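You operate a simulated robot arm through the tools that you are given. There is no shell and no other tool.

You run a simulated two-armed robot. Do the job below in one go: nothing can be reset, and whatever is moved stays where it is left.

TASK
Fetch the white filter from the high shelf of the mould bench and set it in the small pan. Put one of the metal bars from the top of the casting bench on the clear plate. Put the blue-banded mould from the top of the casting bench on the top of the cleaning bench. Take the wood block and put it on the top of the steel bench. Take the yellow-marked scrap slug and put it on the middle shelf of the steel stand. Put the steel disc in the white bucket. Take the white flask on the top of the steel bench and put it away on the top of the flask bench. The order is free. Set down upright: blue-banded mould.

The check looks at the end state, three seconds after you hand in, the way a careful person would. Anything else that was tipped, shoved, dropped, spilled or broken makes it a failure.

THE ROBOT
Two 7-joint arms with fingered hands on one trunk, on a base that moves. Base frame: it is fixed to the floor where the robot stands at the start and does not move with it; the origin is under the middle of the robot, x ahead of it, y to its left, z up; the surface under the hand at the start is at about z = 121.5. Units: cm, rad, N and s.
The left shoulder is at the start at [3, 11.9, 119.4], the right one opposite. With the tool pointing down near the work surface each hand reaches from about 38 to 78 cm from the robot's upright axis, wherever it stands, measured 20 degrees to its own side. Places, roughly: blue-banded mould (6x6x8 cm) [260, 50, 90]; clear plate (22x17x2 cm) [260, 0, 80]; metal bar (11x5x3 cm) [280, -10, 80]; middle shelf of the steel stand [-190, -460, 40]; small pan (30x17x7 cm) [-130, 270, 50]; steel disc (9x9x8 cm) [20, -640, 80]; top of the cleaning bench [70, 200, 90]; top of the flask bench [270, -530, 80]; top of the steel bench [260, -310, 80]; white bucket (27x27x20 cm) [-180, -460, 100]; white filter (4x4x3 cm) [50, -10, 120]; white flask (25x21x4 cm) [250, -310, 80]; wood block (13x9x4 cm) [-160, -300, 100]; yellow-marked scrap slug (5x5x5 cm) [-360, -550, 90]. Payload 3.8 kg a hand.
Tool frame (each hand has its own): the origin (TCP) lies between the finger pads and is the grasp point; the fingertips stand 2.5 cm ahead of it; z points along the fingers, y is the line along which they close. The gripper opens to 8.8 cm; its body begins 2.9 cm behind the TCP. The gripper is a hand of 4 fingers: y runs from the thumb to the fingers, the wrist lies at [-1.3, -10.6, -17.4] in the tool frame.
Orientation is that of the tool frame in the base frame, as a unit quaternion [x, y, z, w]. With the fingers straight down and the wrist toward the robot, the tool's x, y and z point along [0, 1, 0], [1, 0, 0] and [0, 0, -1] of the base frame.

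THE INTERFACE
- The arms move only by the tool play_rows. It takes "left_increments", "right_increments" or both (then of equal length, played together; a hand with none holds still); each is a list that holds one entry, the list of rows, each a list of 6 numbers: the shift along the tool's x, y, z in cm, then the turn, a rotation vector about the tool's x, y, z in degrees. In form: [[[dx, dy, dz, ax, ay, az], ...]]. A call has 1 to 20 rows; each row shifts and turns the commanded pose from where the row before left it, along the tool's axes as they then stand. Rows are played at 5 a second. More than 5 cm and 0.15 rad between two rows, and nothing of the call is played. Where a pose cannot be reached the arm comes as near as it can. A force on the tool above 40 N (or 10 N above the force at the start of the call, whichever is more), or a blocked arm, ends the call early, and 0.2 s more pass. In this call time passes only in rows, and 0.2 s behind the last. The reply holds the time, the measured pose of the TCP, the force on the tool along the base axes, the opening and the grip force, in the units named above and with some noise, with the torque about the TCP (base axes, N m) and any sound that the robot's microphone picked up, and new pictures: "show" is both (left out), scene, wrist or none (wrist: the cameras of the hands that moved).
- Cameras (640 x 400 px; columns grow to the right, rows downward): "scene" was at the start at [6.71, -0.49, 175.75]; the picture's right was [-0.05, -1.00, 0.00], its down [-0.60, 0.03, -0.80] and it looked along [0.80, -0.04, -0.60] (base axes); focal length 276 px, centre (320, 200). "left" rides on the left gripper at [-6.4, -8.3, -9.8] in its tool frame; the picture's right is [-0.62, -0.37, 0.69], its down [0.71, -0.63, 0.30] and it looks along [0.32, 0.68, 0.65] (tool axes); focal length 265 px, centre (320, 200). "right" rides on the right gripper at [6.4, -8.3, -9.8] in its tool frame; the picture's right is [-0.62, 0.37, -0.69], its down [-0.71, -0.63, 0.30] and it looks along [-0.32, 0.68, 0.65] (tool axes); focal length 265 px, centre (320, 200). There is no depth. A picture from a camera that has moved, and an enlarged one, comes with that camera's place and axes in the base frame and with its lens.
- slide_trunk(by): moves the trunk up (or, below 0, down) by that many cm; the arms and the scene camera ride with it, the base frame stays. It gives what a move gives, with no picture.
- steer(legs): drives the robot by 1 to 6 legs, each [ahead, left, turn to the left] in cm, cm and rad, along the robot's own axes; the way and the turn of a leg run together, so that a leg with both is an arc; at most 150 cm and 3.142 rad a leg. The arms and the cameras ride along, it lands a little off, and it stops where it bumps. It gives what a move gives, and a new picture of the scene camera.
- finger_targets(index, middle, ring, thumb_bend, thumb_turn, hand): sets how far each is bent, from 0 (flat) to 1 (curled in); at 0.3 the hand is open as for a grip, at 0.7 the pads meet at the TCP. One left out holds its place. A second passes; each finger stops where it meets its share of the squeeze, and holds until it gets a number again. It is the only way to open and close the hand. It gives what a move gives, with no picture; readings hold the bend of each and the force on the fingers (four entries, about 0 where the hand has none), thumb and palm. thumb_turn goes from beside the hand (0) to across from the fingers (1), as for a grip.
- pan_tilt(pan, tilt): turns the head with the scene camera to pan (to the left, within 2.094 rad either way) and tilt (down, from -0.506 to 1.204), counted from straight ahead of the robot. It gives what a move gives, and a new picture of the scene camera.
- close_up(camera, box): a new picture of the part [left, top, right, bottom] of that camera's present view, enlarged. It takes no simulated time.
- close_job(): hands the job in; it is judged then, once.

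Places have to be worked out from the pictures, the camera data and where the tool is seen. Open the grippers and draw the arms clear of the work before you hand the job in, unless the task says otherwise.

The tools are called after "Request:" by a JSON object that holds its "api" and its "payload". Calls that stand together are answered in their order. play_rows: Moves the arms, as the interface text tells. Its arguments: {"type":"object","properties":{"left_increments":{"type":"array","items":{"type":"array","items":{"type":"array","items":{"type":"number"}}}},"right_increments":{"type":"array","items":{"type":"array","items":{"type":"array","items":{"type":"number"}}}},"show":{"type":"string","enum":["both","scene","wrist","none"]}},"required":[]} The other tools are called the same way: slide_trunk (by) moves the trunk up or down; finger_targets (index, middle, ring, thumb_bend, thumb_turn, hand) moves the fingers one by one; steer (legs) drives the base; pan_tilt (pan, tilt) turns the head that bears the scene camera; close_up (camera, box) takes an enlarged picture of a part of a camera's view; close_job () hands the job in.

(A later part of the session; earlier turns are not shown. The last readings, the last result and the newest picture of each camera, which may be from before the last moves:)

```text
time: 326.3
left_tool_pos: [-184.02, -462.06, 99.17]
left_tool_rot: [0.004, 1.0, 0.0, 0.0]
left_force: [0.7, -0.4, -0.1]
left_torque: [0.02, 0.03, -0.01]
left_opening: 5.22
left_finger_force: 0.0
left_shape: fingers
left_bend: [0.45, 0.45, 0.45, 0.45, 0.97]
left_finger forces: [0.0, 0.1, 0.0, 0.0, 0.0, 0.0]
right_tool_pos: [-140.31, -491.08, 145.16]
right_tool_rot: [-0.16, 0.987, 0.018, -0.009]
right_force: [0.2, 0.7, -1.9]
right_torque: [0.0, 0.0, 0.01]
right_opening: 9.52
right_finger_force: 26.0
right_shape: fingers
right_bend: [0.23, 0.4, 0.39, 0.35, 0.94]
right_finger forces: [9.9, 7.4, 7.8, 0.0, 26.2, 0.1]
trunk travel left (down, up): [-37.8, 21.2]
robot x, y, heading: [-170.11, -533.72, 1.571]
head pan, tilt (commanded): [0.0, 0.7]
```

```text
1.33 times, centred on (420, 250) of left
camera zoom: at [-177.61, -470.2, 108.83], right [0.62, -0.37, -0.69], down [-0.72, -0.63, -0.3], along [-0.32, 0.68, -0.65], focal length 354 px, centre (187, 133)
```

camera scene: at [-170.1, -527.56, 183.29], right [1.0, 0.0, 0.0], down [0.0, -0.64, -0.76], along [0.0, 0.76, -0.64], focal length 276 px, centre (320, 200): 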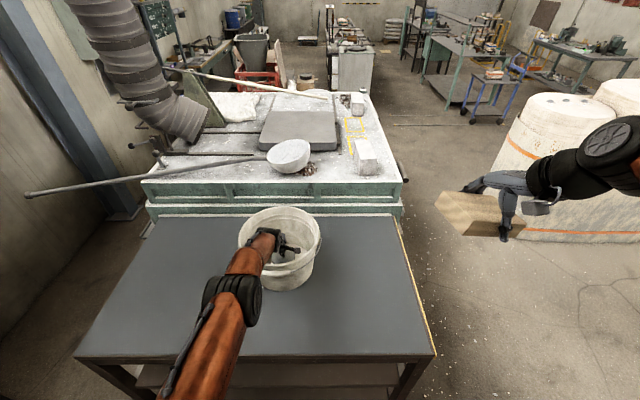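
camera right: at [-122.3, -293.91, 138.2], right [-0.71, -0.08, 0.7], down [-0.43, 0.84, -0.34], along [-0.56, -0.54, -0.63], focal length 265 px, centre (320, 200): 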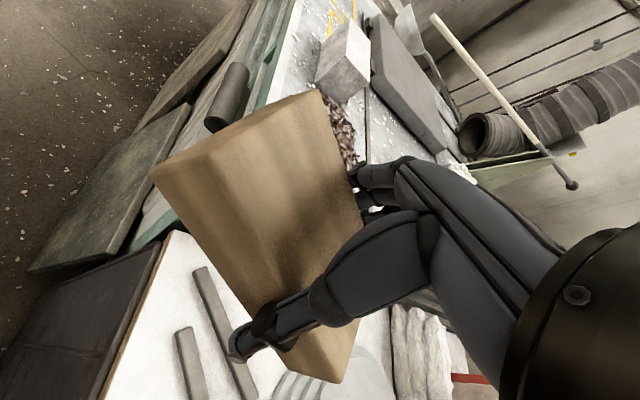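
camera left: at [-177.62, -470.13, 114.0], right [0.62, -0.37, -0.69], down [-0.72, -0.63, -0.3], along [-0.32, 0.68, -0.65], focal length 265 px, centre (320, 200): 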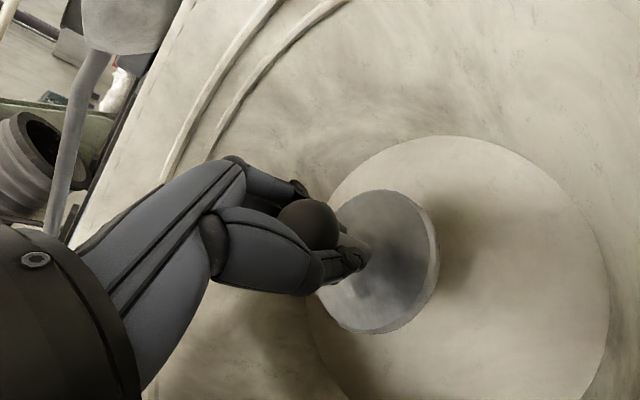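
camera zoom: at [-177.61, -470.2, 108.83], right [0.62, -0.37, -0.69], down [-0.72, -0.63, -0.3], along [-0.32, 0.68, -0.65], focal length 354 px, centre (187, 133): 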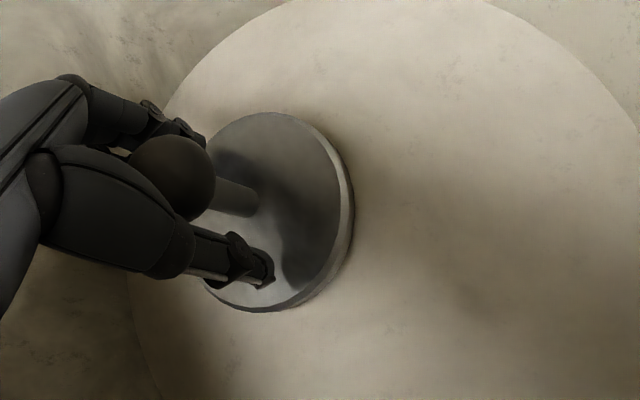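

Released; the disc stands flat in the bucket. I raise the hand straight out of the bucket.

Request:
{"api": "slide_trunk", "payload": {"by": 14}}

Request:
{"api": "play_rows", "payload": {"left_increments": [[[0, 0, -4, 0, 0, 0], [0, 0, -4, 0, 0, 0], [0, 0, -4, 0, 0, 0], [0, 0, -4, 0, 0, 0], [0, -2, -3, 0, 0, 0], [0, -4, -1, 0, 0, 0], [0, -4, 0, 0, 0, 0], [0, -4, 0, 0, 0, 0], [0, -4, 0, 0, 0, 0], [0, -4, 0, 0, 0, 0]]], "show": "both"}}

```text
time: 328.0
left_tool_pos: [-183.96, -461.81, 113.12]
left_tool_rot: [0.002, 1.0, 0.0, 0.001]
left_force: [-0.3, -0.6, 0.1]
left_torque: [0.01, 0.0, -0.02]
left_opening: 5.2
left_finger_force: 0.1
left_shape: fingers
left_bend: [0.45, 0.45, 0.45, 0.45, 0.97]
left_finger forces: [0.0, 0.0, 0.1, 0.1, 0.0, 0.1]
right_tool_pos: [-140.38, -491.05, 159.13]
right_tool_rot: [-0.161, 0.987, 0.019, -0.009]
right_force: [-0.6, -0.1, -2.6]
right_torque: [-0.02, -0.02, -0.02]
right_opening: 9.54
right_finger_force: 25.6
right_shape: fingers
right_bend: [0.23, 0.4, 0.39, 0.35, 0.94]
right_finger forces: [9.8, 7.4, 7.8, 0.0, 26.2, 0.1]
trunk travel left (down, up): [-51.8, 7.2]
robot x, y, heading: [-170.08, -534.33, 1.564]
head pan, tilt (commanded): [0.0, 0.7]
```

```text
time: 330.2
left_tool_pos: [-183.99, -484.21, 133.39]
left_tool_rot: [0.002, 1.0, 0.001, 0.001]
left_force: [-0.4, 0.0, 0.4]
left_torque: [0.02, 0.01, 0.02]
left_opening: 5.23
left_finger_force: 0.1
left_shape: fingers
left_bend: [0.45, 0.45, 0.45, 0.45, 0.97]
left_finger forces: [0.1, 0.0, 0.1, 0.0, 0.0, 0.0]
right_tool_pos: [-140.34, -491.2, 159.23]
right_tool_rot: [-0.16, 0.987, 0.02, -0.009]
right_force: [-0.3, 0.1, -2.3]
right_torque: [0.02, -0.02, -0.01]
right_opening: 9.57
right_finger_force: 25.2
right_shape: fingers
right_bend: [0.23, 0.4, 0.39, 0.35, 0.94]
right_finger forces: [9.8, 7.4, 7.8, 0.1, 26.1, 0.1]
trunk travel left (down, up): [-51.8, 7.2]
robot x, y, heading: [-170.24, -534.39, 1.565]
head pan, tilt (commanded): [0.0, 0.7]
camera scene: at [-170.07, -527.82, 192.09], right [1.0, 0.0, 0.0], down [0.0, -0.64, -0.77], along [0.0, 0.77, -0.64], focal length 276 px, centre (320, 200)
camera left: at [-177.7, -492.45, 142.84], right [0.62, -0.37, -0.69], down [-0.72, -0.63, -0.31], along [-0.32, 0.69, -0.65], focal length 265 px, centre (320, 200)
```

scene: 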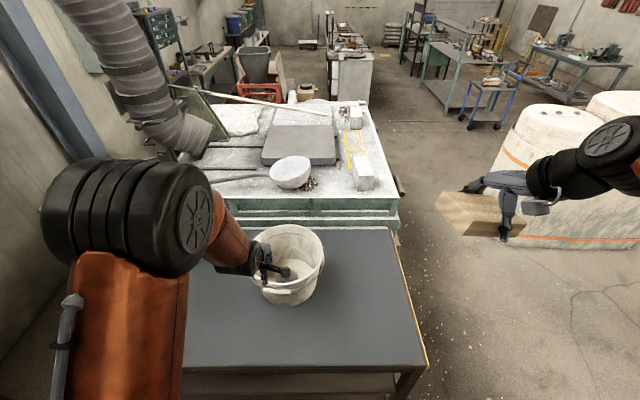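
left: 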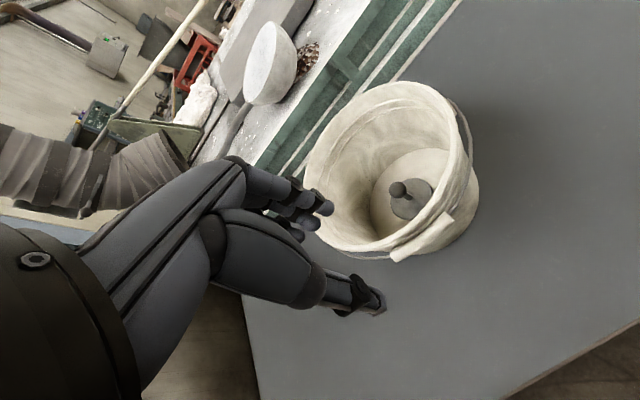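

The disc sits flat in the bucket with its knob up. Next the slug: I restore the trunk and hand heights, back off from the stand, and turn west toward the rack table.

Request:
{"api": "play_rows", "payload": {"left_increments": [[[0, 0, -4, 0, 0, 0], [0, 0, -4, 0, 0, 0], [0, -1, -4, 0, 0, 0], [0, -2, -4, 0, 0, 0]]], "show": "none"}}

Request:
{"api": "finger_targets", "payload": {"hand": "left", "index": 0.3, "middle": 0.3, "ring": 0.3, "thumb_bend": 0.3}}

Request:
{"api": "slide_trunk", "payload": {"by": -16.8}}

Request:
{"api": "pan_tilt", "payload": {"pan": 0.0, "tilt": 0.55}}

Request:
{"api": "steer", "payload": {"legs": [[-10, 0, 0], [0, 0, 1.575]]}}

```text
time: 331.2
left_tool_pos: [-184.02, -486.9, 149.23]
left_tool_rot: [0.001, 1.0, 0.001, 0.001]
left_force: [0.1, -0.4, -0.3]
left_torque: [0.0, -0.01, 0.03]
left_opening: 5.24
left_finger_force: 0.1
left_shape: fingers
left_bend: [0.45, 0.45, 0.45, 0.45, 0.97]
left_finger forces: [0.0, 0.0, 0.1, 0.0, 0.1, 0.0]
right_tool_pos: [-140.36, -491.19, 159.25]
right_tool_rot: [-0.16, 0.987, 0.02, -0.008]
right_force: [-0.4, 0.3, -1.7]
right_torque: [0.05, -0.03, 0.0]
right_opening: 9.55
right_finger_force: 25.8
right_shape: fingers
right_bend: [0.23, 0.4, 0.39, 0.35, 0.94]
right_finger forces: [9.9, 7.4, 7.8, 0.0, 26.0, 0.1]
trunk travel left (down, up): [-51.8, 7.2]
robot x, y, heading: [-170.31, -534.26, 1.569]
head pan, tilt (commanded): [0.0, 0.7]
```

```text
time: 332.2
left_tool_pos: [-184.05, -486.65, 149.08]
left_tool_rot: [0.003, 1.0, 0.0, 0.001]
left_force: [0.7, -0.3, 0.8]
left_torque: [0.01, -0.01, 0.01]
left_opening: 8.47
left_finger_force: 0.0
left_shape: fingers
left_bend: [0.3, 0.3, 0.3, 0.3, 0.97]
left_finger forces: [0.1, 0.0, 0.0, 0.1, 0.0, 0.0]
right_tool_pos: [-140.42, -490.85, 159.2]
right_tool_rot: [-0.161, 0.987, 0.019, -0.01]
right_force: [0.8, 0.9, -2.2]
right_torque: [-0.01, -0.04, -0.05]
right_opening: 9.55
right_finger_force: 25.3
right_shape: fingers
right_bend: [0.23, 0.4, 0.39, 0.35, 0.94]
right_finger forces: [9.8, 7.4, 7.8, 0.1, 26.0, 0.0]
trunk travel left (down, up): [-51.8, 7.2]
robot x, y, heading: [-169.8, -533.97, 1.568]
head pan, tilt (commanded): [0.0, 0.7]
```

```text
time: 334.1
left_tool_pos: [-183.99, -486.75, 132.39]
left_tool_rot: [0.003, 1.0, 0.001, 0.001]
left_force: [0.5, -0.3, -1.2]
left_torque: [-0.01, -0.04, 0.02]
left_opening: 8.46
left_finger_force: 0.0
left_shape: fingers
left_bend: [0.3, 0.3, 0.3, 0.3, 0.97]
left_finger forces: [0.1, 0.0, 0.1, 0.0, 0.0, 0.0]
right_tool_pos: [-140.46, -490.96, 142.36]
right_tool_rot: [-0.161, 0.987, 0.019, -0.009]
right_force: [0.3, -0.5, -2.6]
right_torque: [-0.01, -0.02, -0.01]
right_opening: 9.51
right_finger_force: 25.5
right_shape: fingers
right_bend: [0.23, 0.4, 0.39, 0.35, 0.94]
right_finger forces: [9.8, 7.3, 7.8, 0.0, 26.0, 0.1]
trunk travel left (down, up): [-35.0, 24.0]
robot x, y, heading: [-170.12, -534.21, 1.567]
head pan, tilt (commanded): [0.0, 0.7]
```

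```text
time: 334.8
left_tool_pos: [-183.92, -486.73, 132.41]
left_tool_rot: [0.002, 1.0, 0.0, 0.001]
left_force: [0.2, 0.7, -0.3]
left_torque: [0.02, -0.01, -0.02]
left_opening: 8.43
left_finger_force: 0.0
left_shape: fingers
left_bend: [0.3, 0.3, 0.3, 0.3, 0.97]
left_finger forces: [0.0, 0.0, 0.0, 0.1, 0.0, 0.0]
right_tool_pos: [-140.44, -491.02, 142.39]
right_tool_rot: [-0.16, 0.987, 0.018, -0.008]
right_force: [0.0, -0.1, -2.1]
right_torque: [-0.01, -0.04, 0.01]
right_opening: 9.54
right_finger_force: 25.6
right_shape: fingers
right_bend: [0.23, 0.4, 0.39, 0.35, 0.94]
right_finger forces: [9.6, 7.4, 7.8, 0.0, 25.9, 0.0]
trunk travel left (down, up): [-35.0, 24.0]
robot x, y, heading: [-170.1, -533.97, 1.57]
head pan, tilt (commanded): [0.0, 0.55]
camera scene: at [-170.06, -527.19, 176.6], right [1.0, 0.0, 0.0], down [0.0, -0.52, -0.85], along [0.0, 0.85, -0.52], focal length 276 px, centre (320, 200)
```

scene: 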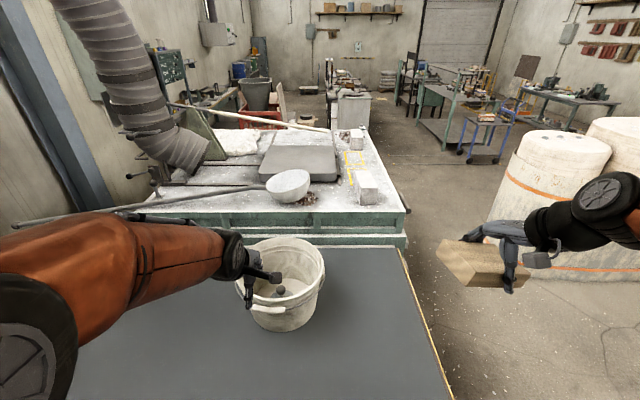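

```text
time: 339.8
left_tool_pos: [-217.59, -557.88, 132.3]
left_tool_rot: [-0.704, 0.71, 0.001, 0.001]
left_force: [0.5, 0.6, 0.5]
left_torque: [-0.01, -0.02, 0.01]
left_opening: 8.42
left_finger_force: 0.0
left_shape: fingers
left_bend: [0.3, 0.3, 0.3, 0.3, 0.97]
left_finger forces: [0.0, 0.0, 0.0, 0.0, 0.0, 0.1]
right_tool_pos: [-213.14, -514.43, 142.41]
right_tool_rot: [0.81, -0.586, -0.008, 0.019]
right_force: [-0.6, 0.2, -1.8]
right_torque: [-0.03, -0.02, 0.02]
right_opening: 9.48
right_finger_force: 25.0
right_shape: fingers
right_bend: [0.23, 0.4, 0.39, 0.35, 0.94]
right_finger forces: [9.4, 7.3, 7.8, 0.0, 25.5, 0.0]
trunk travel left (down, up): [-35.0, 24.0]
robot x, y, heading: [-169.62, -544.04, 3.132]
head pan, tilt (commanded): [0.0, 0.55]
camera scene: at [-177.17, -544.22, 176.6], right [0.01, 1.0, 0.0], down [0.52, 0.0, -0.85], along [-0.85, 0.01, -0.52], focal length 276 px, centre (320, 200)
```

scene: 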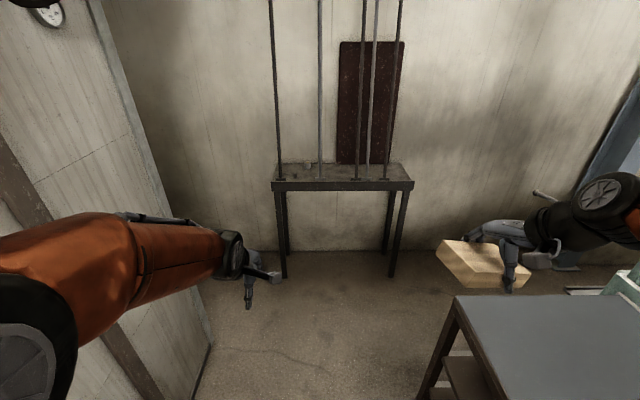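

The rack table stands at the end with vertical rods rising from it. I zoom in to find the yellow-marked slug.

Request:
{"api": "close_up", "payload": {"camera": "scene", "box": [260, 140, 430, 210]}}

Request:
{"api": "steer", "payload": {"legs": [[95, 0, 0]]}}

Request:
{"api": "pan_tilt", "payload": {"pan": 0.0, "tilt": 0.7}}

Request:
{"api": "close_up", "payload": {"camera": "scene", "box": [200, 100, 440, 250]}}

```text
3.76 times, centred on (345, 175) of scene
camera zoom: at [-177.17, -544.22, 176.6], right [0.01, 1.0, 0.0], down [0.52, 0.0, -0.85], along [-0.85, 0.01, -0.52], focal length 1039 px, centre (226, 294)
```

zoom: 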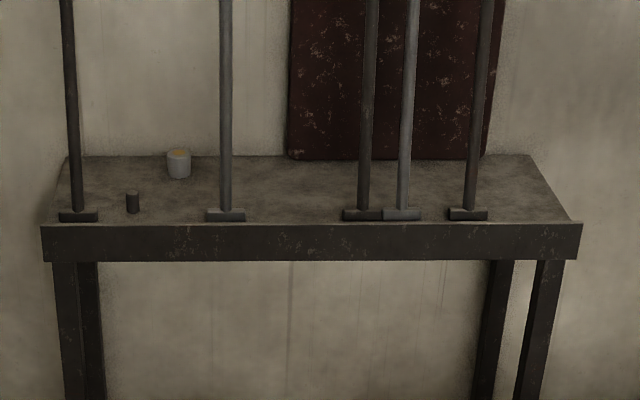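

```text
time: 344.8
left_tool_pos: [-314.03, -556.62, 132.38]
left_tool_rot: [-0.702, 0.712, 0.001, 0.001]
left_force: [0.0, 0.2, 1.0]
left_torque: [-0.03, 0.0, 0.02]
left_opening: 8.43
left_finger_force: 0.1
left_shape: fingers
left_bend: [0.3, 0.3, 0.3, 0.3, 0.97]
left_finger forces: [0.1, 0.1, 0.0, 0.1, 0.1, 0.0]
right_tool_pos: [-309.3, -513.01, 142.43]
right_tool_rot: [0.808, -0.589, -0.006, 0.019]
right_force: [1.1, 0.6, -2.6]
right_torque: [0.01, 0.04, 0.0]
right_opening: 9.5
right_finger_force: 25.2
right_shape: fingers
right_bend: [0.23, 0.4, 0.39, 0.35, 0.94]
right_finger forces: [9.4, 7.4, 7.8, 0.1, 25.6, 0.0]
trunk travel left (down, up): [-35.0, 24.0]
robot x, y, heading: [-266.65, -543.17, 3.127]
head pan, tilt (commanded): [0.0, 0.55]
camera scene: at [-273.59, -543.19, 176.6], right [0.01, 1.0, 0.0], down [0.52, -0.01, -0.85], along [-0.85, 0.01, -0.52], focal length 276 px, centre (320, 200)
```

scene: 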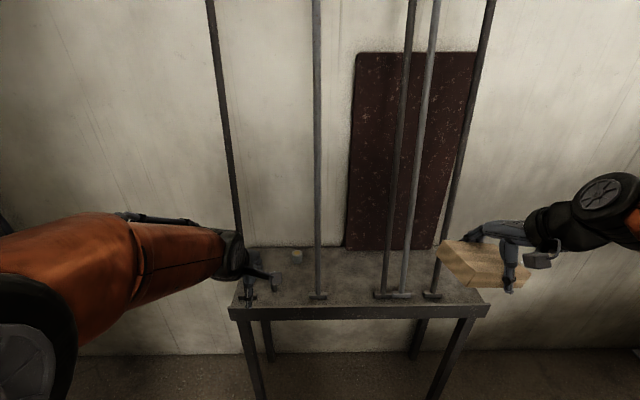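

```text
time: 345.5
left_tool_pos: [-314.11, -556.67, 132.23]
left_tool_rot: [-0.702, 0.712, 0.001, 0.001]
left_force: [0.9, 0.1, 0.7]
left_torque: [0.02, -0.02, -0.01]
left_opening: 8.43
left_finger_force: 0.0
left_shape: fingers
left_bend: [0.3, 0.3, 0.3, 0.3, 0.97]
left_finger forces: [0.0, 0.0, 0.1, 0.0, 0.0, 0.0]
right_tool_pos: [-309.38, -513.12, 142.34]
right_tool_rot: [0.808, -0.589, -0.006, 0.018]
right_force: [0.3, -0.3, -2.9]
right_torque: [0.03, 0.02, -0.02]
right_opening: 9.5
right_finger_force: 25.0
right_shape: fingers
right_bend: [0.23, 0.4, 0.39, 0.35, 0.94]
right_finger forces: [9.4, 7.5, 7.8, 0.0, 25.7, 0.0]
trunk travel left (down, up): [-35.0, 24.0]
robot x, y, heading: [-266.6, -543.14, 3.132]
head pan, tilt (commanded): [0.0, 0.7]
camera scene: at [-273.13, -543.2, 175.29], right [0.01, 1.0, 0.0], down [0.64, -0.01, -0.76], along [-0.76, 0.01, -0.64], focal length 276 px, centre (320, 200)
```

scene: 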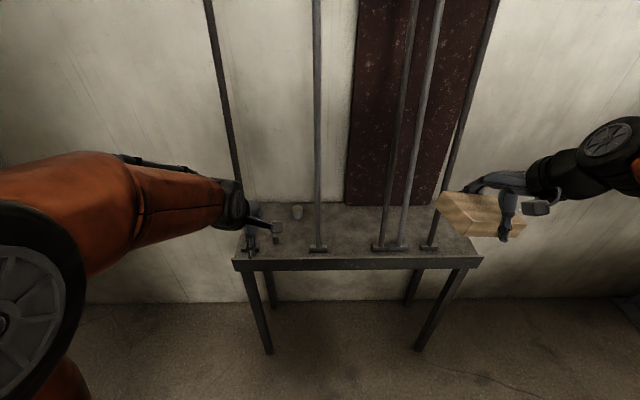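

```text
2.67 times, centred on (320, 175) of scene
camera zoom: at [-273.13, -543.2, 175.29], right [0.01, 1.0, 0.0], down [0.64, -0.01, -0.76], along [-0.76, 0.01, -0.64], focal length 736 px, centre (320, 267)
```

zoom: 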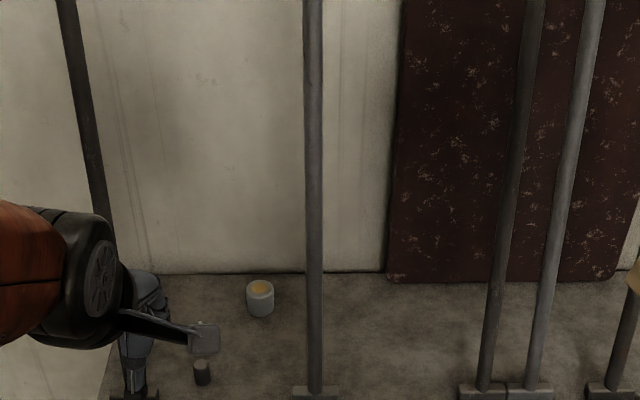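

The slug (grey cylinder with yellow top) is at about [-361.7, -551.7], z 90–95, behind leaning rods at y ≈ -570 and y ≈ -543. I draw the right hand back a little and drive closer so the left hand can pass between those rods.

Request:
{"api": "play_rows", "payload": {"right_increments": [[[0, -3, -1, 0, 0, 0], [0, -3, -1, 0, 0, 0]]], "left_increments": [[[0, -1, -2, 0, 0, 0], [0, -1, -2, 0, 0, 0]]], "show": "none"}}

Request:
{"api": "steer", "payload": {"legs": [[26, 0, 0.01]]}}

Request:
{"api": "pan_tilt", "payload": {"pan": 0.1, "tilt": 0.9}}

Request:
{"api": "close_up", "payload": {"camera": "left", "box": [0, 0, 640, 400]}}

```text
time: 346.1
left_tool_pos: [-311.86, -556.71, 136.39]
left_tool_rot: [-0.702, 0.712, 0.002, 0.0]
left_force: [-0.1, 0.5, -0.9]
left_torque: [0.03, 0.0, 0.01]
left_opening: 8.44
left_finger_force: 0.0
left_shape: fingers
left_bend: [0.3, 0.3, 0.3, 0.3, 0.97]
left_finger forces: [0.1, 0.1, 0.1, 0.0, 0.0, 0.1]
right_tool_pos: [-303.27, -511.22, 144.28]
right_tool_rot: [0.808, -0.588, -0.007, 0.02]
right_force: [0.9, -0.4, -3.1]
right_torque: [0.02, 0.02, -0.05]
right_opening: 9.45
right_finger_force: 24.8
right_shape: fingers
right_bend: [0.23, 0.4, 0.39, 0.35, 0.94]
right_finger forces: [9.4, 7.5, 7.7, 0.1, 25.8, 0.0]
trunk travel left (down, up): [-35.0, 24.0]
robot x, y, heading: [-266.41, -543.14, 3.13]
head pan, tilt (commanded): [0.0, 0.7]
```

```text
time: 348.0
left_tool_pos: [-337.96, -556.97, 136.21]
left_tool_rot: [-0.706, 0.709, 0.001, 0.0]
left_force: [0.4, 0.4, -0.5]
left_torque: [0.03, -0.01, 0.03]
left_opening: 8.45
left_finger_force: 0.0
left_shape: fingers
left_bend: [0.3, 0.3, 0.3, 0.3, 0.97]
left_finger forces: [0.0, 0.1, 0.0, 0.0, 0.0, 0.0]
right_tool_pos: [-329.92, -511.29, 144.13]
right_tool_rot: [0.812, -0.584, -0.006, 0.019]
right_force: [0.0, -0.1, -1.4]
right_torque: [0.03, 0.04, -0.01]
right_opening: 9.46
right_finger_force: 25.3
right_shape: fingers
right_bend: [0.23, 0.4, 0.39, 0.35, 0.94]
right_finger forces: [9.4, 7.5, 7.8, 0.0, 25.7, 0.1]
trunk travel left (down, up): [-35.0, 24.0]
robot x, y, heading: [-292.66, -543.04, 3.14]
head pan, tilt (commanded): [0.0, 0.7]
camera scene: at [-299.16, -543.07, 175.29], right [0.0, 1.0, 0.0], down [0.64, 0.0, -0.76], along [-0.76, 0.0, -0.64], focal length 276 px, centre (320, 200)
```

scene: 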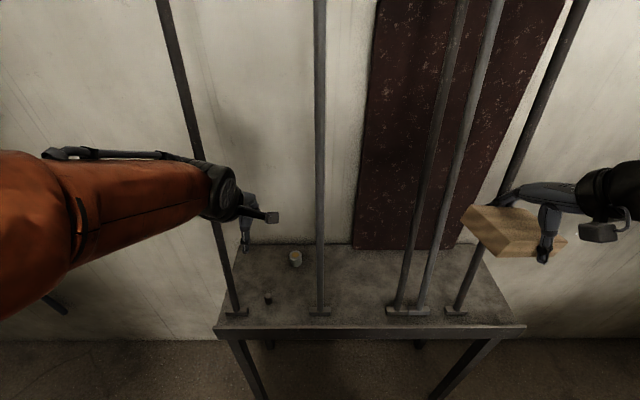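

```text
time: 348.7
left_tool_pos: [-338.12, -556.93, 136.2]
left_tool_rot: [-0.706, 0.708, 0.0, 0.0]
left_force: [-0.5, 0.0, 0.6]
left_torque: [-0.01, 0.02, -0.01]
left_opening: 8.42
left_finger_force: 0.0
left_shape: fingers
left_bend: [0.3, 0.3, 0.3, 0.3, 0.97]
left_finger forces: [0.0, 0.0, 0.0, 0.1, 0.0, 0.1]
right_tool_pos: [-330.0, -511.37, 144.0]
right_tool_rot: [0.811, -0.584, -0.006, 0.02]
right_force: [0.1, -0.1, -1.9]
right_torque: [0.02, -0.02, 0.0]
right_opening: 9.47
right_finger_force: 25.5
right_shape: fingers
right_bend: [0.23, 0.4, 0.39, 0.35, 0.94]
right_finger forces: [9.5, 7.5, 7.8, 0.0, 25.6, 0.0]
trunk travel left (down, up): [-35.0, 24.0]
robot x, y, heading: [-292.54, -543.03, 3.138]
head pan, tilt (commanded): [0.099, 0.901]
camera scene: at [-298.26, -543.82, 173.68], right [-0.1, 1.0, 0.0], down [0.78, 0.08, -0.62], along [-0.62, -0.06, -0.78], focal length 276 px, centre (320, 200)
```

scene: 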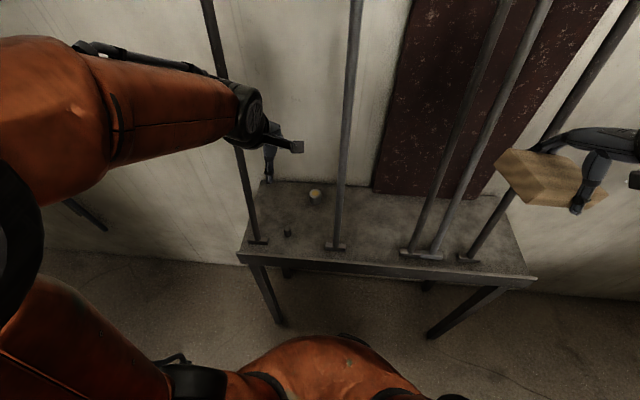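

```text
1.00 times, centred on (320, 200) of left (not enlarged: the box is as wide or as high as the picture)
camera zoom: at [-329.76, -550.5, 145.92], right [0.37, 0.62, -0.69], down [0.63, -0.72, -0.3], along [-0.68, -0.32, -0.65], focal length 265 px, centre (320, 200)
```

zoom: 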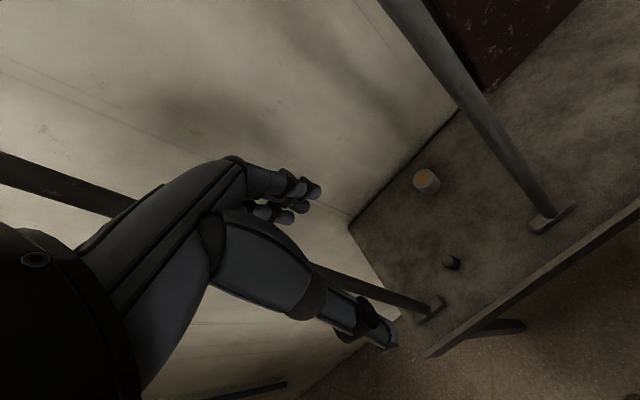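

The hand must pass between the two rods (y -568 and -543). I yaw the left hand 30° to the right so wrist and camera stay in the middle of that gap, and lower it to z ≈ 114 in front of the rods.

Request:
{"api": "play_rows", "payload": {"left_increments": [[[0, 0, 4.4, 0, 0, 6], [0, 0, 4.4, 0, 0, 6], [0, 0, 4.4, 0, 0, 6], [0, 0, 4.4, 0, 0, 6], [0, 0, 4.4, 0, 0, 6]]], "show": "both"}}

```text
time: 349.9
left_tool_pos: [-337.97, -556.84, 114.38]
left_tool_rot: [-0.498, 0.867, 0.001, 0.001]
left_force: [-0.3, 0.3, -0.9]
left_torque: [0.03, -0.01, 0.01]
left_opening: 8.43
left_finger_force: 0.0
left_shape: fingers
left_bend: [0.3, 0.3, 0.3, 0.3, 0.97]
left_finger forces: [0.0, 0.1, 0.0, 0.0, 0.1, 0.0]
right_tool_pos: [-330.19, -511.46, 144.19]
right_tool_rot: [0.811, -0.584, -0.007, 0.019]
right_force: [-0.2, 0.1, -1.8]
right_torque: [0.04, 0.02, 0.02]
right_opening: 9.46
right_finger_force: 24.9
right_shape: fingers
right_bend: [0.23, 0.4, 0.39, 0.35, 0.94]
right_finger forces: [9.3, 7.4, 7.8, 0.0, 25.5, 0.1]
trunk travel left (down, up): [-35.0, 24.0]
robot x, y, heading: [-292.53, -542.77, 3.141]
head pan, tilt (commanded): [0.099, 0.901]
camera scene: at [-298.32, -543.92, 173.67], right [-0.1, 1.0, 0.0], down [0.78, 0.08, -0.62], along [-0.62, -0.06, -0.78], focal length 276 px, centre (320, 200)
camera left: at [-327.62, -555.54, 123.94], right [0.63, 0.35, -0.69], down [0.18, -0.93, -0.31], along [-0.75, 0.07, -0.65], focal length 265 px, centre (320, 200)
```

scene: 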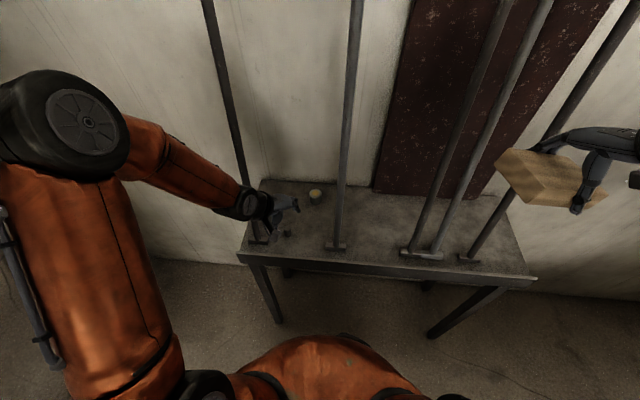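
left: 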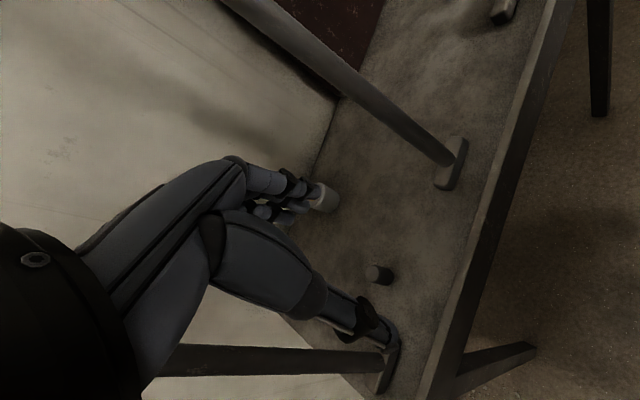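

The hand is lined up with the gap. I lower slightly and advance halfway between the rods, then check clearances.

Request:
{"api": "play_rows", "payload": {"left_increments": [[[0, 0, 4, 0, 0, 0], [1.3, 4, 0, 0, 0, 0], [1.3, 4, 0, 0, 0, 0], [1.3, 4, 0, 0, 0, 0]]], "show": "both"}}

```text
time: 350.9
left_tool_pos: [-350.67, -554.12, 110.37]
left_tool_rot: [-0.498, 0.867, 0.001, 0.0]
left_force: [0.1, -0.5, 0.5]
left_torque: [0.05, -0.02, 0.0]
left_opening: 8.47
left_finger_force: 0.0
left_shape: fingers
left_bend: [0.3, 0.3, 0.3, 0.3, 0.97]
left_finger forces: [0.0, 0.0, 0.1, 0.0, 0.1, 0.0]
right_tool_pos: [-330.11, -511.39, 144.1]
right_tool_rot: [0.811, -0.584, -0.006, 0.019]
right_force: [-0.7, 0.0, -1.7]
right_torque: [0.0, -0.02, -0.04]
right_opening: 9.47
right_finger_force: 25.4
right_shape: fingers
right_bend: [0.23, 0.4, 0.39, 0.35, 0.94]
right_finger forces: [9.2, 7.5, 7.9, 0.1, 25.5, 0.1]
trunk travel left (down, up): [-35.0, 24.0]
robot x, y, heading: [-292.39, -542.85, 3.139]
head pan, tilt (commanded): [0.099, 0.901]
camera scene: at [-298.39, -543.84, 173.67], right [-0.1, 1.0, 0.0], down [0.78, 0.08, -0.62], along [-0.62, -0.06, -0.78], focal length 276 px, centre (320, 200)
camera left: at [-340.21, -552.72, 119.98], right [0.63, 0.35, -0.69], down [0.19, -0.93, -0.3], along [-0.75, 0.06, -0.65], focal length 265 px, centre (320, 200)
```

scene: 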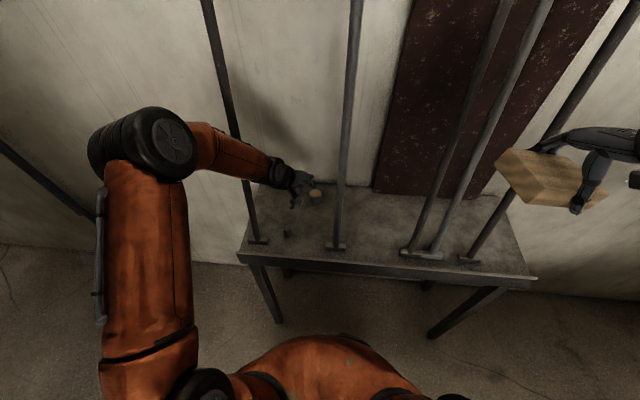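
left: 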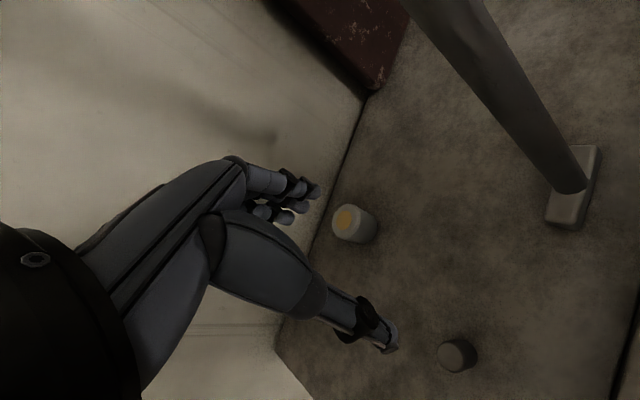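

Clearances to both rods look fine (about 4 cm). I advance the rest of the way over the slug.

Request:
{"api": "play_rows", "payload": {"left_increments": [[[1.3, 4, 0, 0, 0, 0], [1.3, 4, 0, 0, 0, 0], [1.3, 3.8, 2, 0, 0, 0]]], "show": "both"}}

```text
time: 351.7
left_tool_pos: [-362.67, -551.63, 108.47]
left_tool_rot: [-0.499, 0.867, 0.0, 0.001]
left_force: [-0.3, 1.0, -0.1]
left_torque: [0.0, -0.03, -0.02]
left_opening: 8.45
left_finger_force: 0.1
left_shape: fingers
left_bend: [0.3, 0.3, 0.3, 0.3, 0.97]
left_finger forces: [0.1, 0.1, 0.0, 0.0, 0.1, 0.0]
right_tool_pos: [-330.02, -511.32, 144.03]
right_tool_rot: [0.811, -0.584, -0.006, 0.019]
right_force: [-0.4, 0.4, -0.5]
right_torque: [0.02, -0.03, 0.0]
right_opening: 9.42
right_finger_force: 25.1
right_shape: fingers
right_bend: [0.23, 0.4, 0.39, 0.35, 0.94]
right_finger forces: [9.3, 7.4, 7.8, 0.1, 25.5, 0.0]
trunk travel left (down, up): [-35.0, 24.0]
robot x, y, heading: [-292.59, -543.08, 3.139]
head pan, tilt (commanded): [0.099, 0.901]
camera scene: at [-298.35, -543.77, 173.67], right [-0.1, 1.0, 0.0], down [0.78, 0.08, -0.62], along [-0.62, -0.06, -0.78], focal length 276 px, centre (320, 200)
camera left: at [-352.19, -550.18, 118.06], right [0.63, 0.35, -0.69], down [0.19, -0.93, -0.3], along [-0.75, 0.06, -0.66], focal length 265 px, centre (320, 200)
```

scene: 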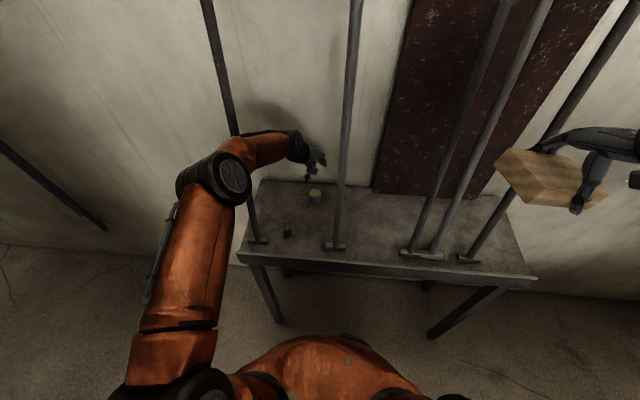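
left: 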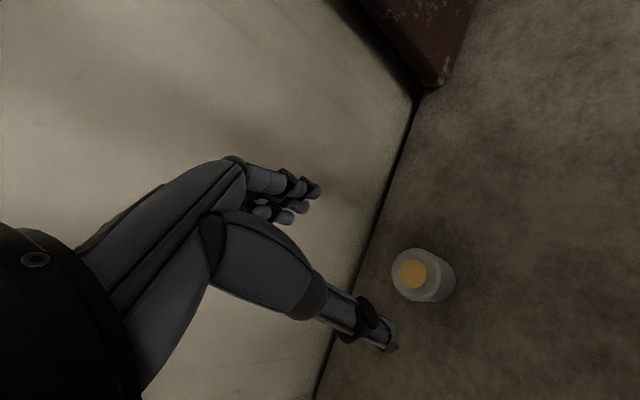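

The slug is almost exactly under the TCP. I correct by a few millimetres and lower toward it.

Request:
{"api": "play_rows", "payload": {"left_increments": [[[0.7, 0.5, 3.5, 0, 0, 0], [0, 0, 4, 0, 0, 0], [0, 0, 4, 0, 0, 0]]], "show": "both"}}

```text
time: 352.5
left_tool_pos: [-363.45, -551.97, 96.86]
left_tool_rot: [-0.499, 0.867, 0.0, -0.001]
left_force: [0.2, -0.1, -0.1]
left_torque: [0.0, 0.0, 0.02]
left_opening: 8.46
left_finger_force: 0.1
left_shape: fingers
left_bend: [0.3, 0.3, 0.3, 0.3, 0.97]
left_finger forces: [0.0, 0.0, 0.1, 0.1, 0.1, 0.1]
right_tool_pos: [-329.95, -511.19, 144.22]
right_tool_rot: [0.811, -0.584, -0.006, 0.019]
right_force: [1.0, 0.3, -2.1]
right_torque: [-0.02, -0.06, 0.04]
right_opening: 9.47
right_finger_force: 25.1
right_shape: fingers
right_bend: [0.23, 0.4, 0.39, 0.35, 0.94]
right_finger forces: [9.2, 7.4, 7.8, 0.0, 25.5, 0.0]
trunk travel left (down, up): [-35.0, 24.0]
robot x, y, heading: [-292.69, -543.26, 3.138]
head pan, tilt (commanded): [0.099, 0.901]
camera scene: at [-298.21, -543.75, 173.67], right [-0.1, 1.0, 0.0], down [0.78, 0.08, -0.62], along [-0.62, -0.06, -0.78], focal length 276 px, centre (320, 200)
camera left: at [-352.9, -550.62, 106.56], right [0.63, 0.35, -0.69], down [0.18, -0.93, -0.3], along [-0.75, 0.06, -0.65], focal length 265 px, centre (320, 200)
```

scene: 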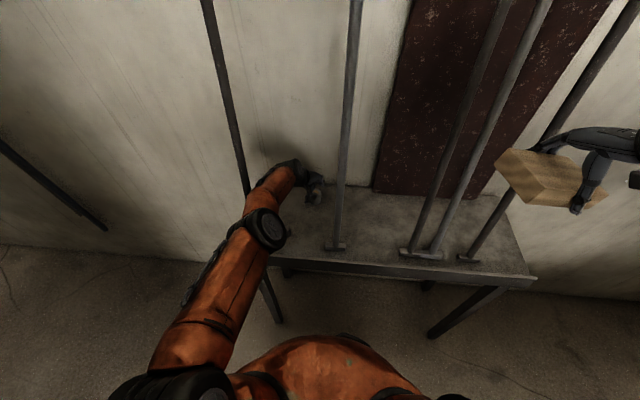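
left: 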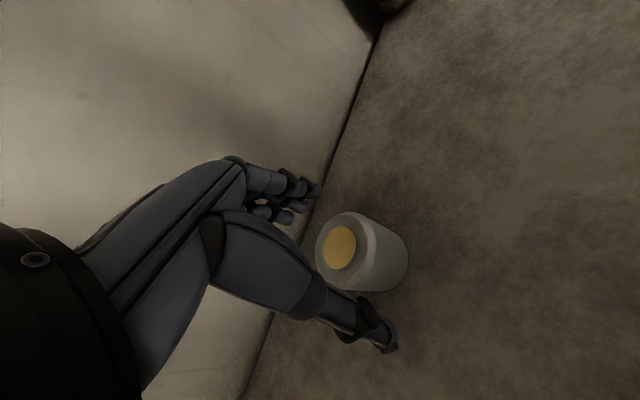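

The slug is centred between thumb and fingers. I lower the last 3 cm and close the left hand.

Request:
{"api": "play_rows", "payload": {"left_increments": [[[0, 0, 1.6, 0, 0, 0], [0, 0, 1.5, 0, 0, 0]]], "show": "none"}}

Request:
{"api": "finger_targets", "payload": {"hand": "left", "index": 0.7, "middle": 0.7, "ring": 0.7, "thumb_bend": 0.7}}

Request:
{"api": "close_up", "payload": {"camera": "left", "box": [180, 130, 480, 380]}}

```text
time: 353.1
left_tool_pos: [-362.7, -552.44, 95.24]
left_tool_rot: [-0.498, 0.867, 0.0, -0.001]
left_force: [0.6, -0.2, -0.1]
left_torque: [0.01, -0.01, -0.01]
left_opening: 8.46
left_finger_force: 0.1
left_shape: fingers
left_bend: [0.3, 0.3, 0.3, 0.3, 0.97]
left_finger forces: [0.0, 0.0, 0.0, 0.1, 0.0, 0.1]
left hand out of reach, approached as far as the arm can: row 1, 2
right_tool_pos: [-329.89, -511.48, 144.19]
right_tool_rot: [0.811, -0.584, -0.007, 0.02]
right_force: [-0.1, -0.9, -2.8]
right_torque: [0.07, 0.05, 0.01]
right_opening: 9.47
right_finger_force: 24.8
right_shape: fingers
right_bend: [0.23, 0.4, 0.39, 0.35, 0.94]
right_finger forces: [9.3, 7.5, 7.8, 0.0, 25.5, 0.1]
trunk travel left (down, up): [-35.0, 24.0]
robot x, y, heading: [-292.63, -542.8, 3.144]
head pan, tilt (commanded): [0.099, 0.901]
```

```text
time: 354.1
left_tool_pos: [-362.69, -552.47, 95.31]
left_tool_rot: [-0.499, 0.867, 0.0, 0.0]
left_force: [0.0, 0.5, 0.5]
left_torque: [-0.01, 0.06, 0.04]
left_opening: 3.73
left_finger_force: 15.1
left_shape: fingers
left_bend: [0.58, 0.61, 0.67, 0.51, 0.95]
left_finger forces: [6.7, 7.3, 1.6, 0.0, 15.4, 0.0]
right_tool_pos: [-329.97, -511.42, 144.27]
right_tool_rot: [0.811, -0.584, -0.007, 0.018]
right_force: [-1.4, -0.1, -1.7]
right_torque: [0.0, 0.01, -0.03]
right_opening: 9.45
right_finger_force: 24.6
right_shape: fingers
right_bend: [0.23, 0.4, 0.39, 0.35, 0.94]
right_finger forces: [9.2, 7.4, 7.9, 0.0, 25.5, 0.1]
trunk travel left (down, up): [-35.0, 24.0]
robot x, y, heading: [-292.41, -543.21, 3.14]
head pan, tilt (commanded): [0.099, 0.901]
```

```text
1.60 times, centred on (330, 255) of left
camera zoom: at [-352.29, -550.99, 104.9], right [0.63, 0.35, -0.69], down [0.18, -0.93, -0.31], along [-0.75, 0.06, -0.65], focal length 425 px, centre (304, 112)
```

zoom: 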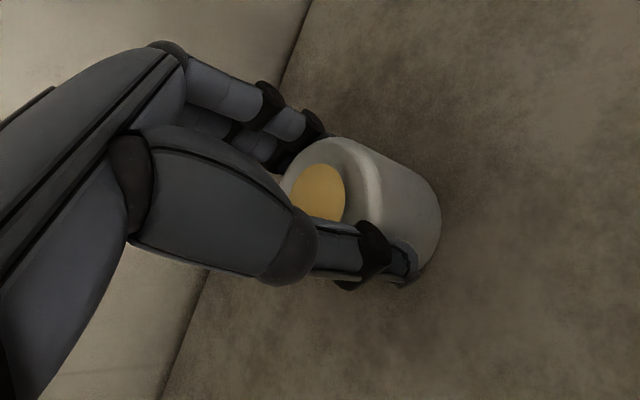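

The slug is gripped with about 15 N. I lift straight up and check.

Request:
{"api": "play_rows", "payload": {"left_increments": [[[0, 0, -1, 0, 0, 0], [0, 0, -3, 0, 0, 0], [0, 0, -4, 0, 0, 0], [0, 0, -4, 0, 0, 0]]], "show": "both"}}

```text
time: 355.1
left_tool_pos: [-362.4, -552.72, 107.33]
left_tool_rot: [-0.499, 0.867, 0.001, 0.001]
left_force: [-0.1, 0.6, -1.7]
left_torque: [0.0, -0.01, 0.03]
left_opening: 3.72
left_finger_force: 14.9
left_shape: fingers
left_bend: [0.58, 0.61, 0.68, 0.51, 0.95]
left_finger forces: [6.5, 7.1, 1.8, 0.0, 14.8, 0.0]
right_tool_pos: [-329.9, -511.32, 144.19]
right_tool_rot: [0.811, -0.584, -0.007, 0.018]
right_force: [0.2, 0.6, -2.6]
right_torque: [0.02, 0.0, 0.01]
right_opening: 9.46
right_finger_force: 25.2
right_shape: fingers
right_bend: [0.23, 0.4, 0.39, 0.35, 0.94]
right_finger forces: [9.1, 7.4, 7.8, 0.0, 25.4, 0.0]
trunk travel left (down, up): [-35.0, 24.0]
robot x, y, heading: [-292.44, -543.03, 3.143]
head pan, tilt (commanded): [0.099, 0.901]
camera scene: at [-298.16, -543.82, 173.67], right [-0.1, 1.0, 0.0], down [0.78, 0.08, -0.62], along [-0.62, -0.06, -0.78], focal length 276 px, centre (320, 200)
camera left: at [-352.06, -551.28, 116.95], right [0.63, 0.35, -0.69], down [0.19, -0.93, -0.31], along [-0.75, 0.06, -0.65], focal length 265 px, centre (320, 200)
```

scene: 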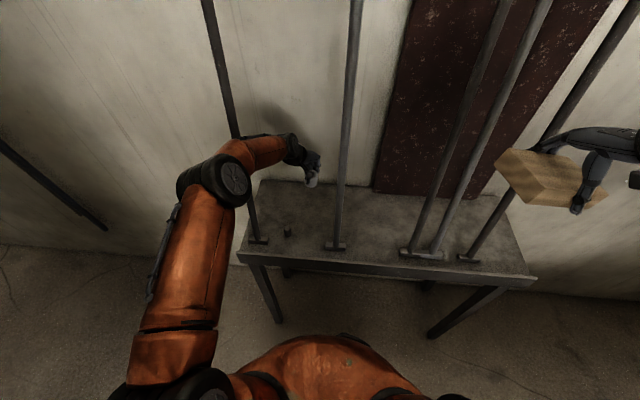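
left: 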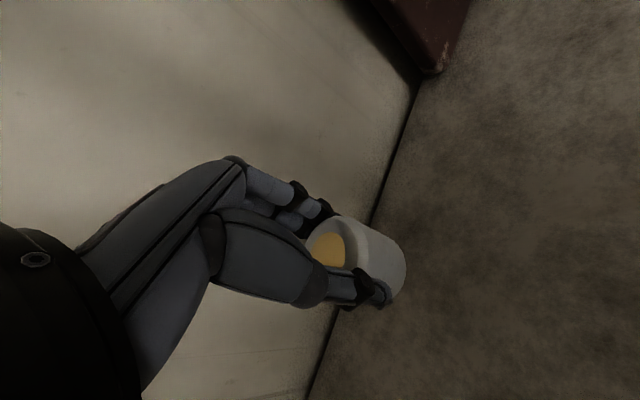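

The slug is held. I back the hand out between the rods along the same path, then raise it and straighten the yaw.

Request:
{"api": "play_rows", "payload": {"left_increments": [[[-1.3, -4, -0.4, 0, 0, 0], [-1.3, -4, -0.4, 0, 0, 0], [-1.3, -4, -0.4, 0, 0, 0], [-1.3, -4, -0.4, 0, 0, 0], [-1.3, -4, -0.4, 0, 0, 0], [-1.3, -4, -0.4, 0, 0, 0], [0, -1, -4, 0, 0, -6], [0, -1, -4, 0, 0, -6], [0, 0, -4, 0, 0, -6], [0, 0, -4, 0, 0, -6], [0, 0, -4, 0, 0, -6]]], "show": "both"}}

```text
time: 357.5
left_tool_pos: [-336.16, -558.55, 129.8]
left_tool_rot: [-0.707, 0.707, 0.001, 0.001]
left_force: [0.0, 0.1, -0.7]
left_torque: [-0.03, 0.01, 0.0]
left_opening: 3.67
left_finger_force: 14.7
left_shape: fingers
left_bend: [0.58, 0.61, 0.68, 0.51, 0.95]
left_finger forces: [6.6, 7.0, 1.8, 0.0, 14.4, 0.0]
right_tool_pos: [-329.85, -511.13, 144.13]
right_tool_rot: [0.812, -0.584, -0.007, 0.019]
right_force: [0.3, 0.5, -2.6]
right_torque: [-0.03, -0.03, -0.02]
right_opening: 9.46
right_finger_force: 25.1
right_shape: fingers
right_bend: [0.23, 0.4, 0.39, 0.35, 0.94]
right_finger forces: [9.2, 7.5, 7.8, 0.0, 25.5, 0.0]
trunk travel left (down, up): [-35.0, 24.0]
robot x, y, heading: [-292.38, -542.73, 3.139]
head pan, tilt (commanded): [0.099, 0.901]
camera scene: at [-298.07, -543.6, 173.68], right [-0.1, 1.0, 0.0], down [0.78, 0.08, -0.62], along [-0.62, -0.06, -0.78], focal length 276 px, centre (320, 200)
camera left: at [-327.81, -551.99, 139.37], right [0.37, 0.62, -0.69], down [0.63, -0.71, -0.31], along [-0.68, -0.32, -0.65], focal length 265 px, centre (320, 200)
```

scene: 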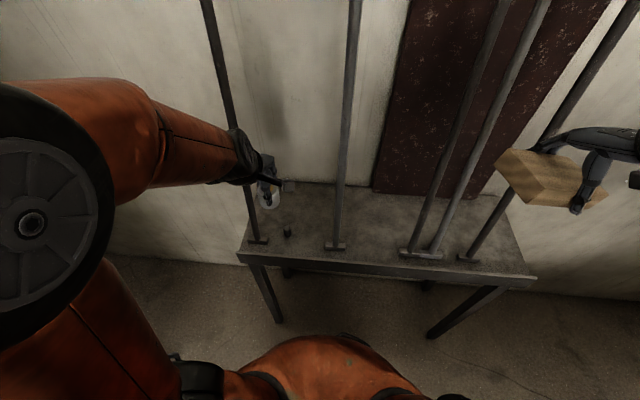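
left: 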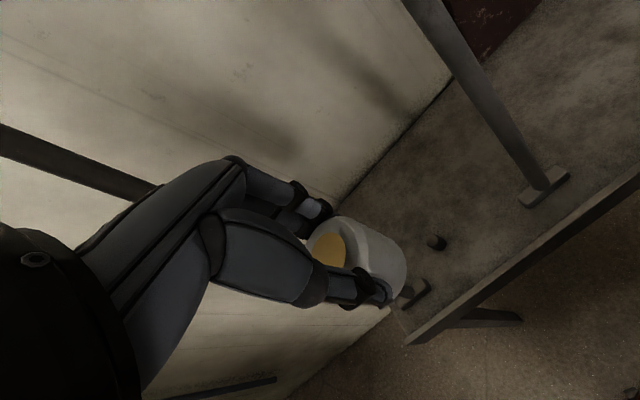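

Slug held and clear. I reverse along the corridor to the stand and turn north to face its open side.

Request:
{"api": "pan_tilt", "payload": {"pan": 0.0, "tilt": 0.6}}

Request:
{"api": "steer", "payload": {"legs": [[-120, 0, 0], [0, 0, -1.57]]}}

```text
time: 358.3
left_tool_pos: [-336.28, -558.78, 129.58]
left_tool_rot: [0.707, -0.707, 0.001, -0.001]
left_force: [0.2, -0.5, -2.1]
left_torque: [-0.01, 0.04, 0.0]
left_opening: 3.66
left_finger_force: 14.8
left_shape: fingers
left_bend: [0.58, 0.61, 0.68, 0.51, 0.95]
left_finger forces: [6.6, 6.9, 1.8, 0.1, 14.3, 0.0]
right_tool_pos: [-329.99, -511.35, 144.29]
right_tool_rot: [0.811, -0.584, -0.007, 0.018]
right_force: [-0.8, 0.5, -0.1]
right_torque: [0.02, -0.01, -0.03]
right_opening: 9.45
right_finger_force: 25.6
right_shape: fingers
right_bend: [0.23, 0.4, 0.39, 0.35, 0.94]
right_finger forces: [9.2, 7.5, 7.7, 0.0, 25.5, 0.1]
trunk travel left (down, up): [-35.0, 24.0]
robot x, y, heading: [-292.46, -542.93, 3.139]
head pan, tilt (commanded): [0.0, 0.6]
camera scene: at [-299.56, -543.13, 176.14], right [0.0, 1.0, 0.0], down [0.57, 0.0, -0.82], along [-0.82, 0.0, -0.57], focal length 276 px, centre (320, 200)
```

scene: 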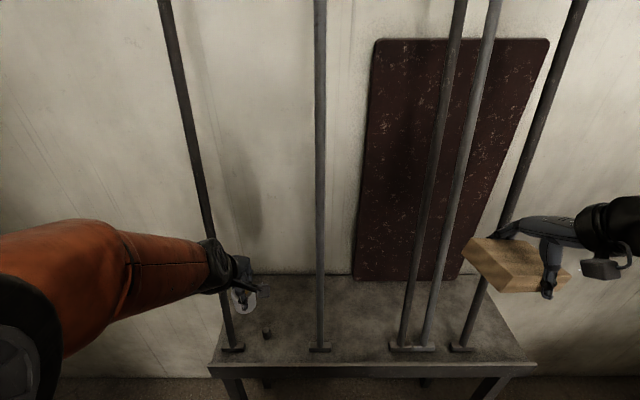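

```text
time: 368.3
left_tool_pos: [-186.79, -499.34, 129.61]
left_tool_rot: [0.004, 1.0, 0.0, 0.001]
left_force: [0.0, 0.5, -1.7]
left_torque: [0.01, 0.02, 0.04]
left_opening: 3.66
left_finger_force: 14.5
left_shape: fingers
left_bend: [0.59, 0.62, 0.68, 0.51, 0.95]
left_finger forces: [6.5, 6.6, 1.7, 0.1, 13.7, 0.0]
right_tool_pos: [-139.71, -505.77, 144.22]
right_tool_rot: [-0.16, 0.987, 0.018, -0.008]
right_force: [-0.7, -0.8, -2.3]
right_torque: [-0.03, -0.04, 0.01]
right_opening: 9.39
right_finger_force: 24.6
right_shape: fingers
right_bend: [0.23, 0.4, 0.39, 0.35, 0.94]
right_finger forces: [8.9, 7.4, 7.7, 0.0, 25.0, 0.0]
trunk travel left (down, up): [-35.0, 24.0]
robot x, y, heading: [-171.43, -543.05, 1.566]
head pan, tilt (commanded): [0.0, 0.6]
camera scene: at [-171.37, -536.22, 176.15], right [1.0, -0.01, 0.0], down [0.0, -0.57, -0.82], along [0.0, 0.82, -0.57], focal length 276 px, centre (320, 200)
```

scene: 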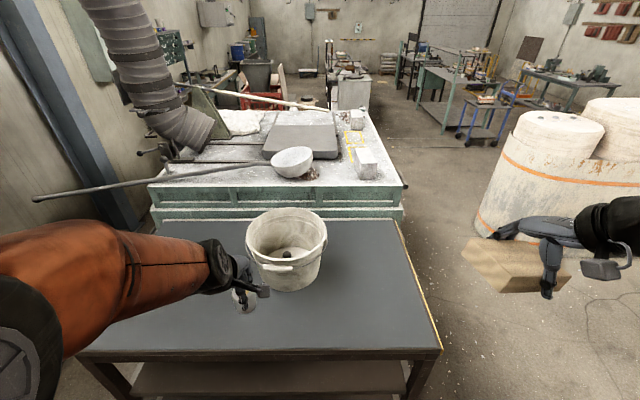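

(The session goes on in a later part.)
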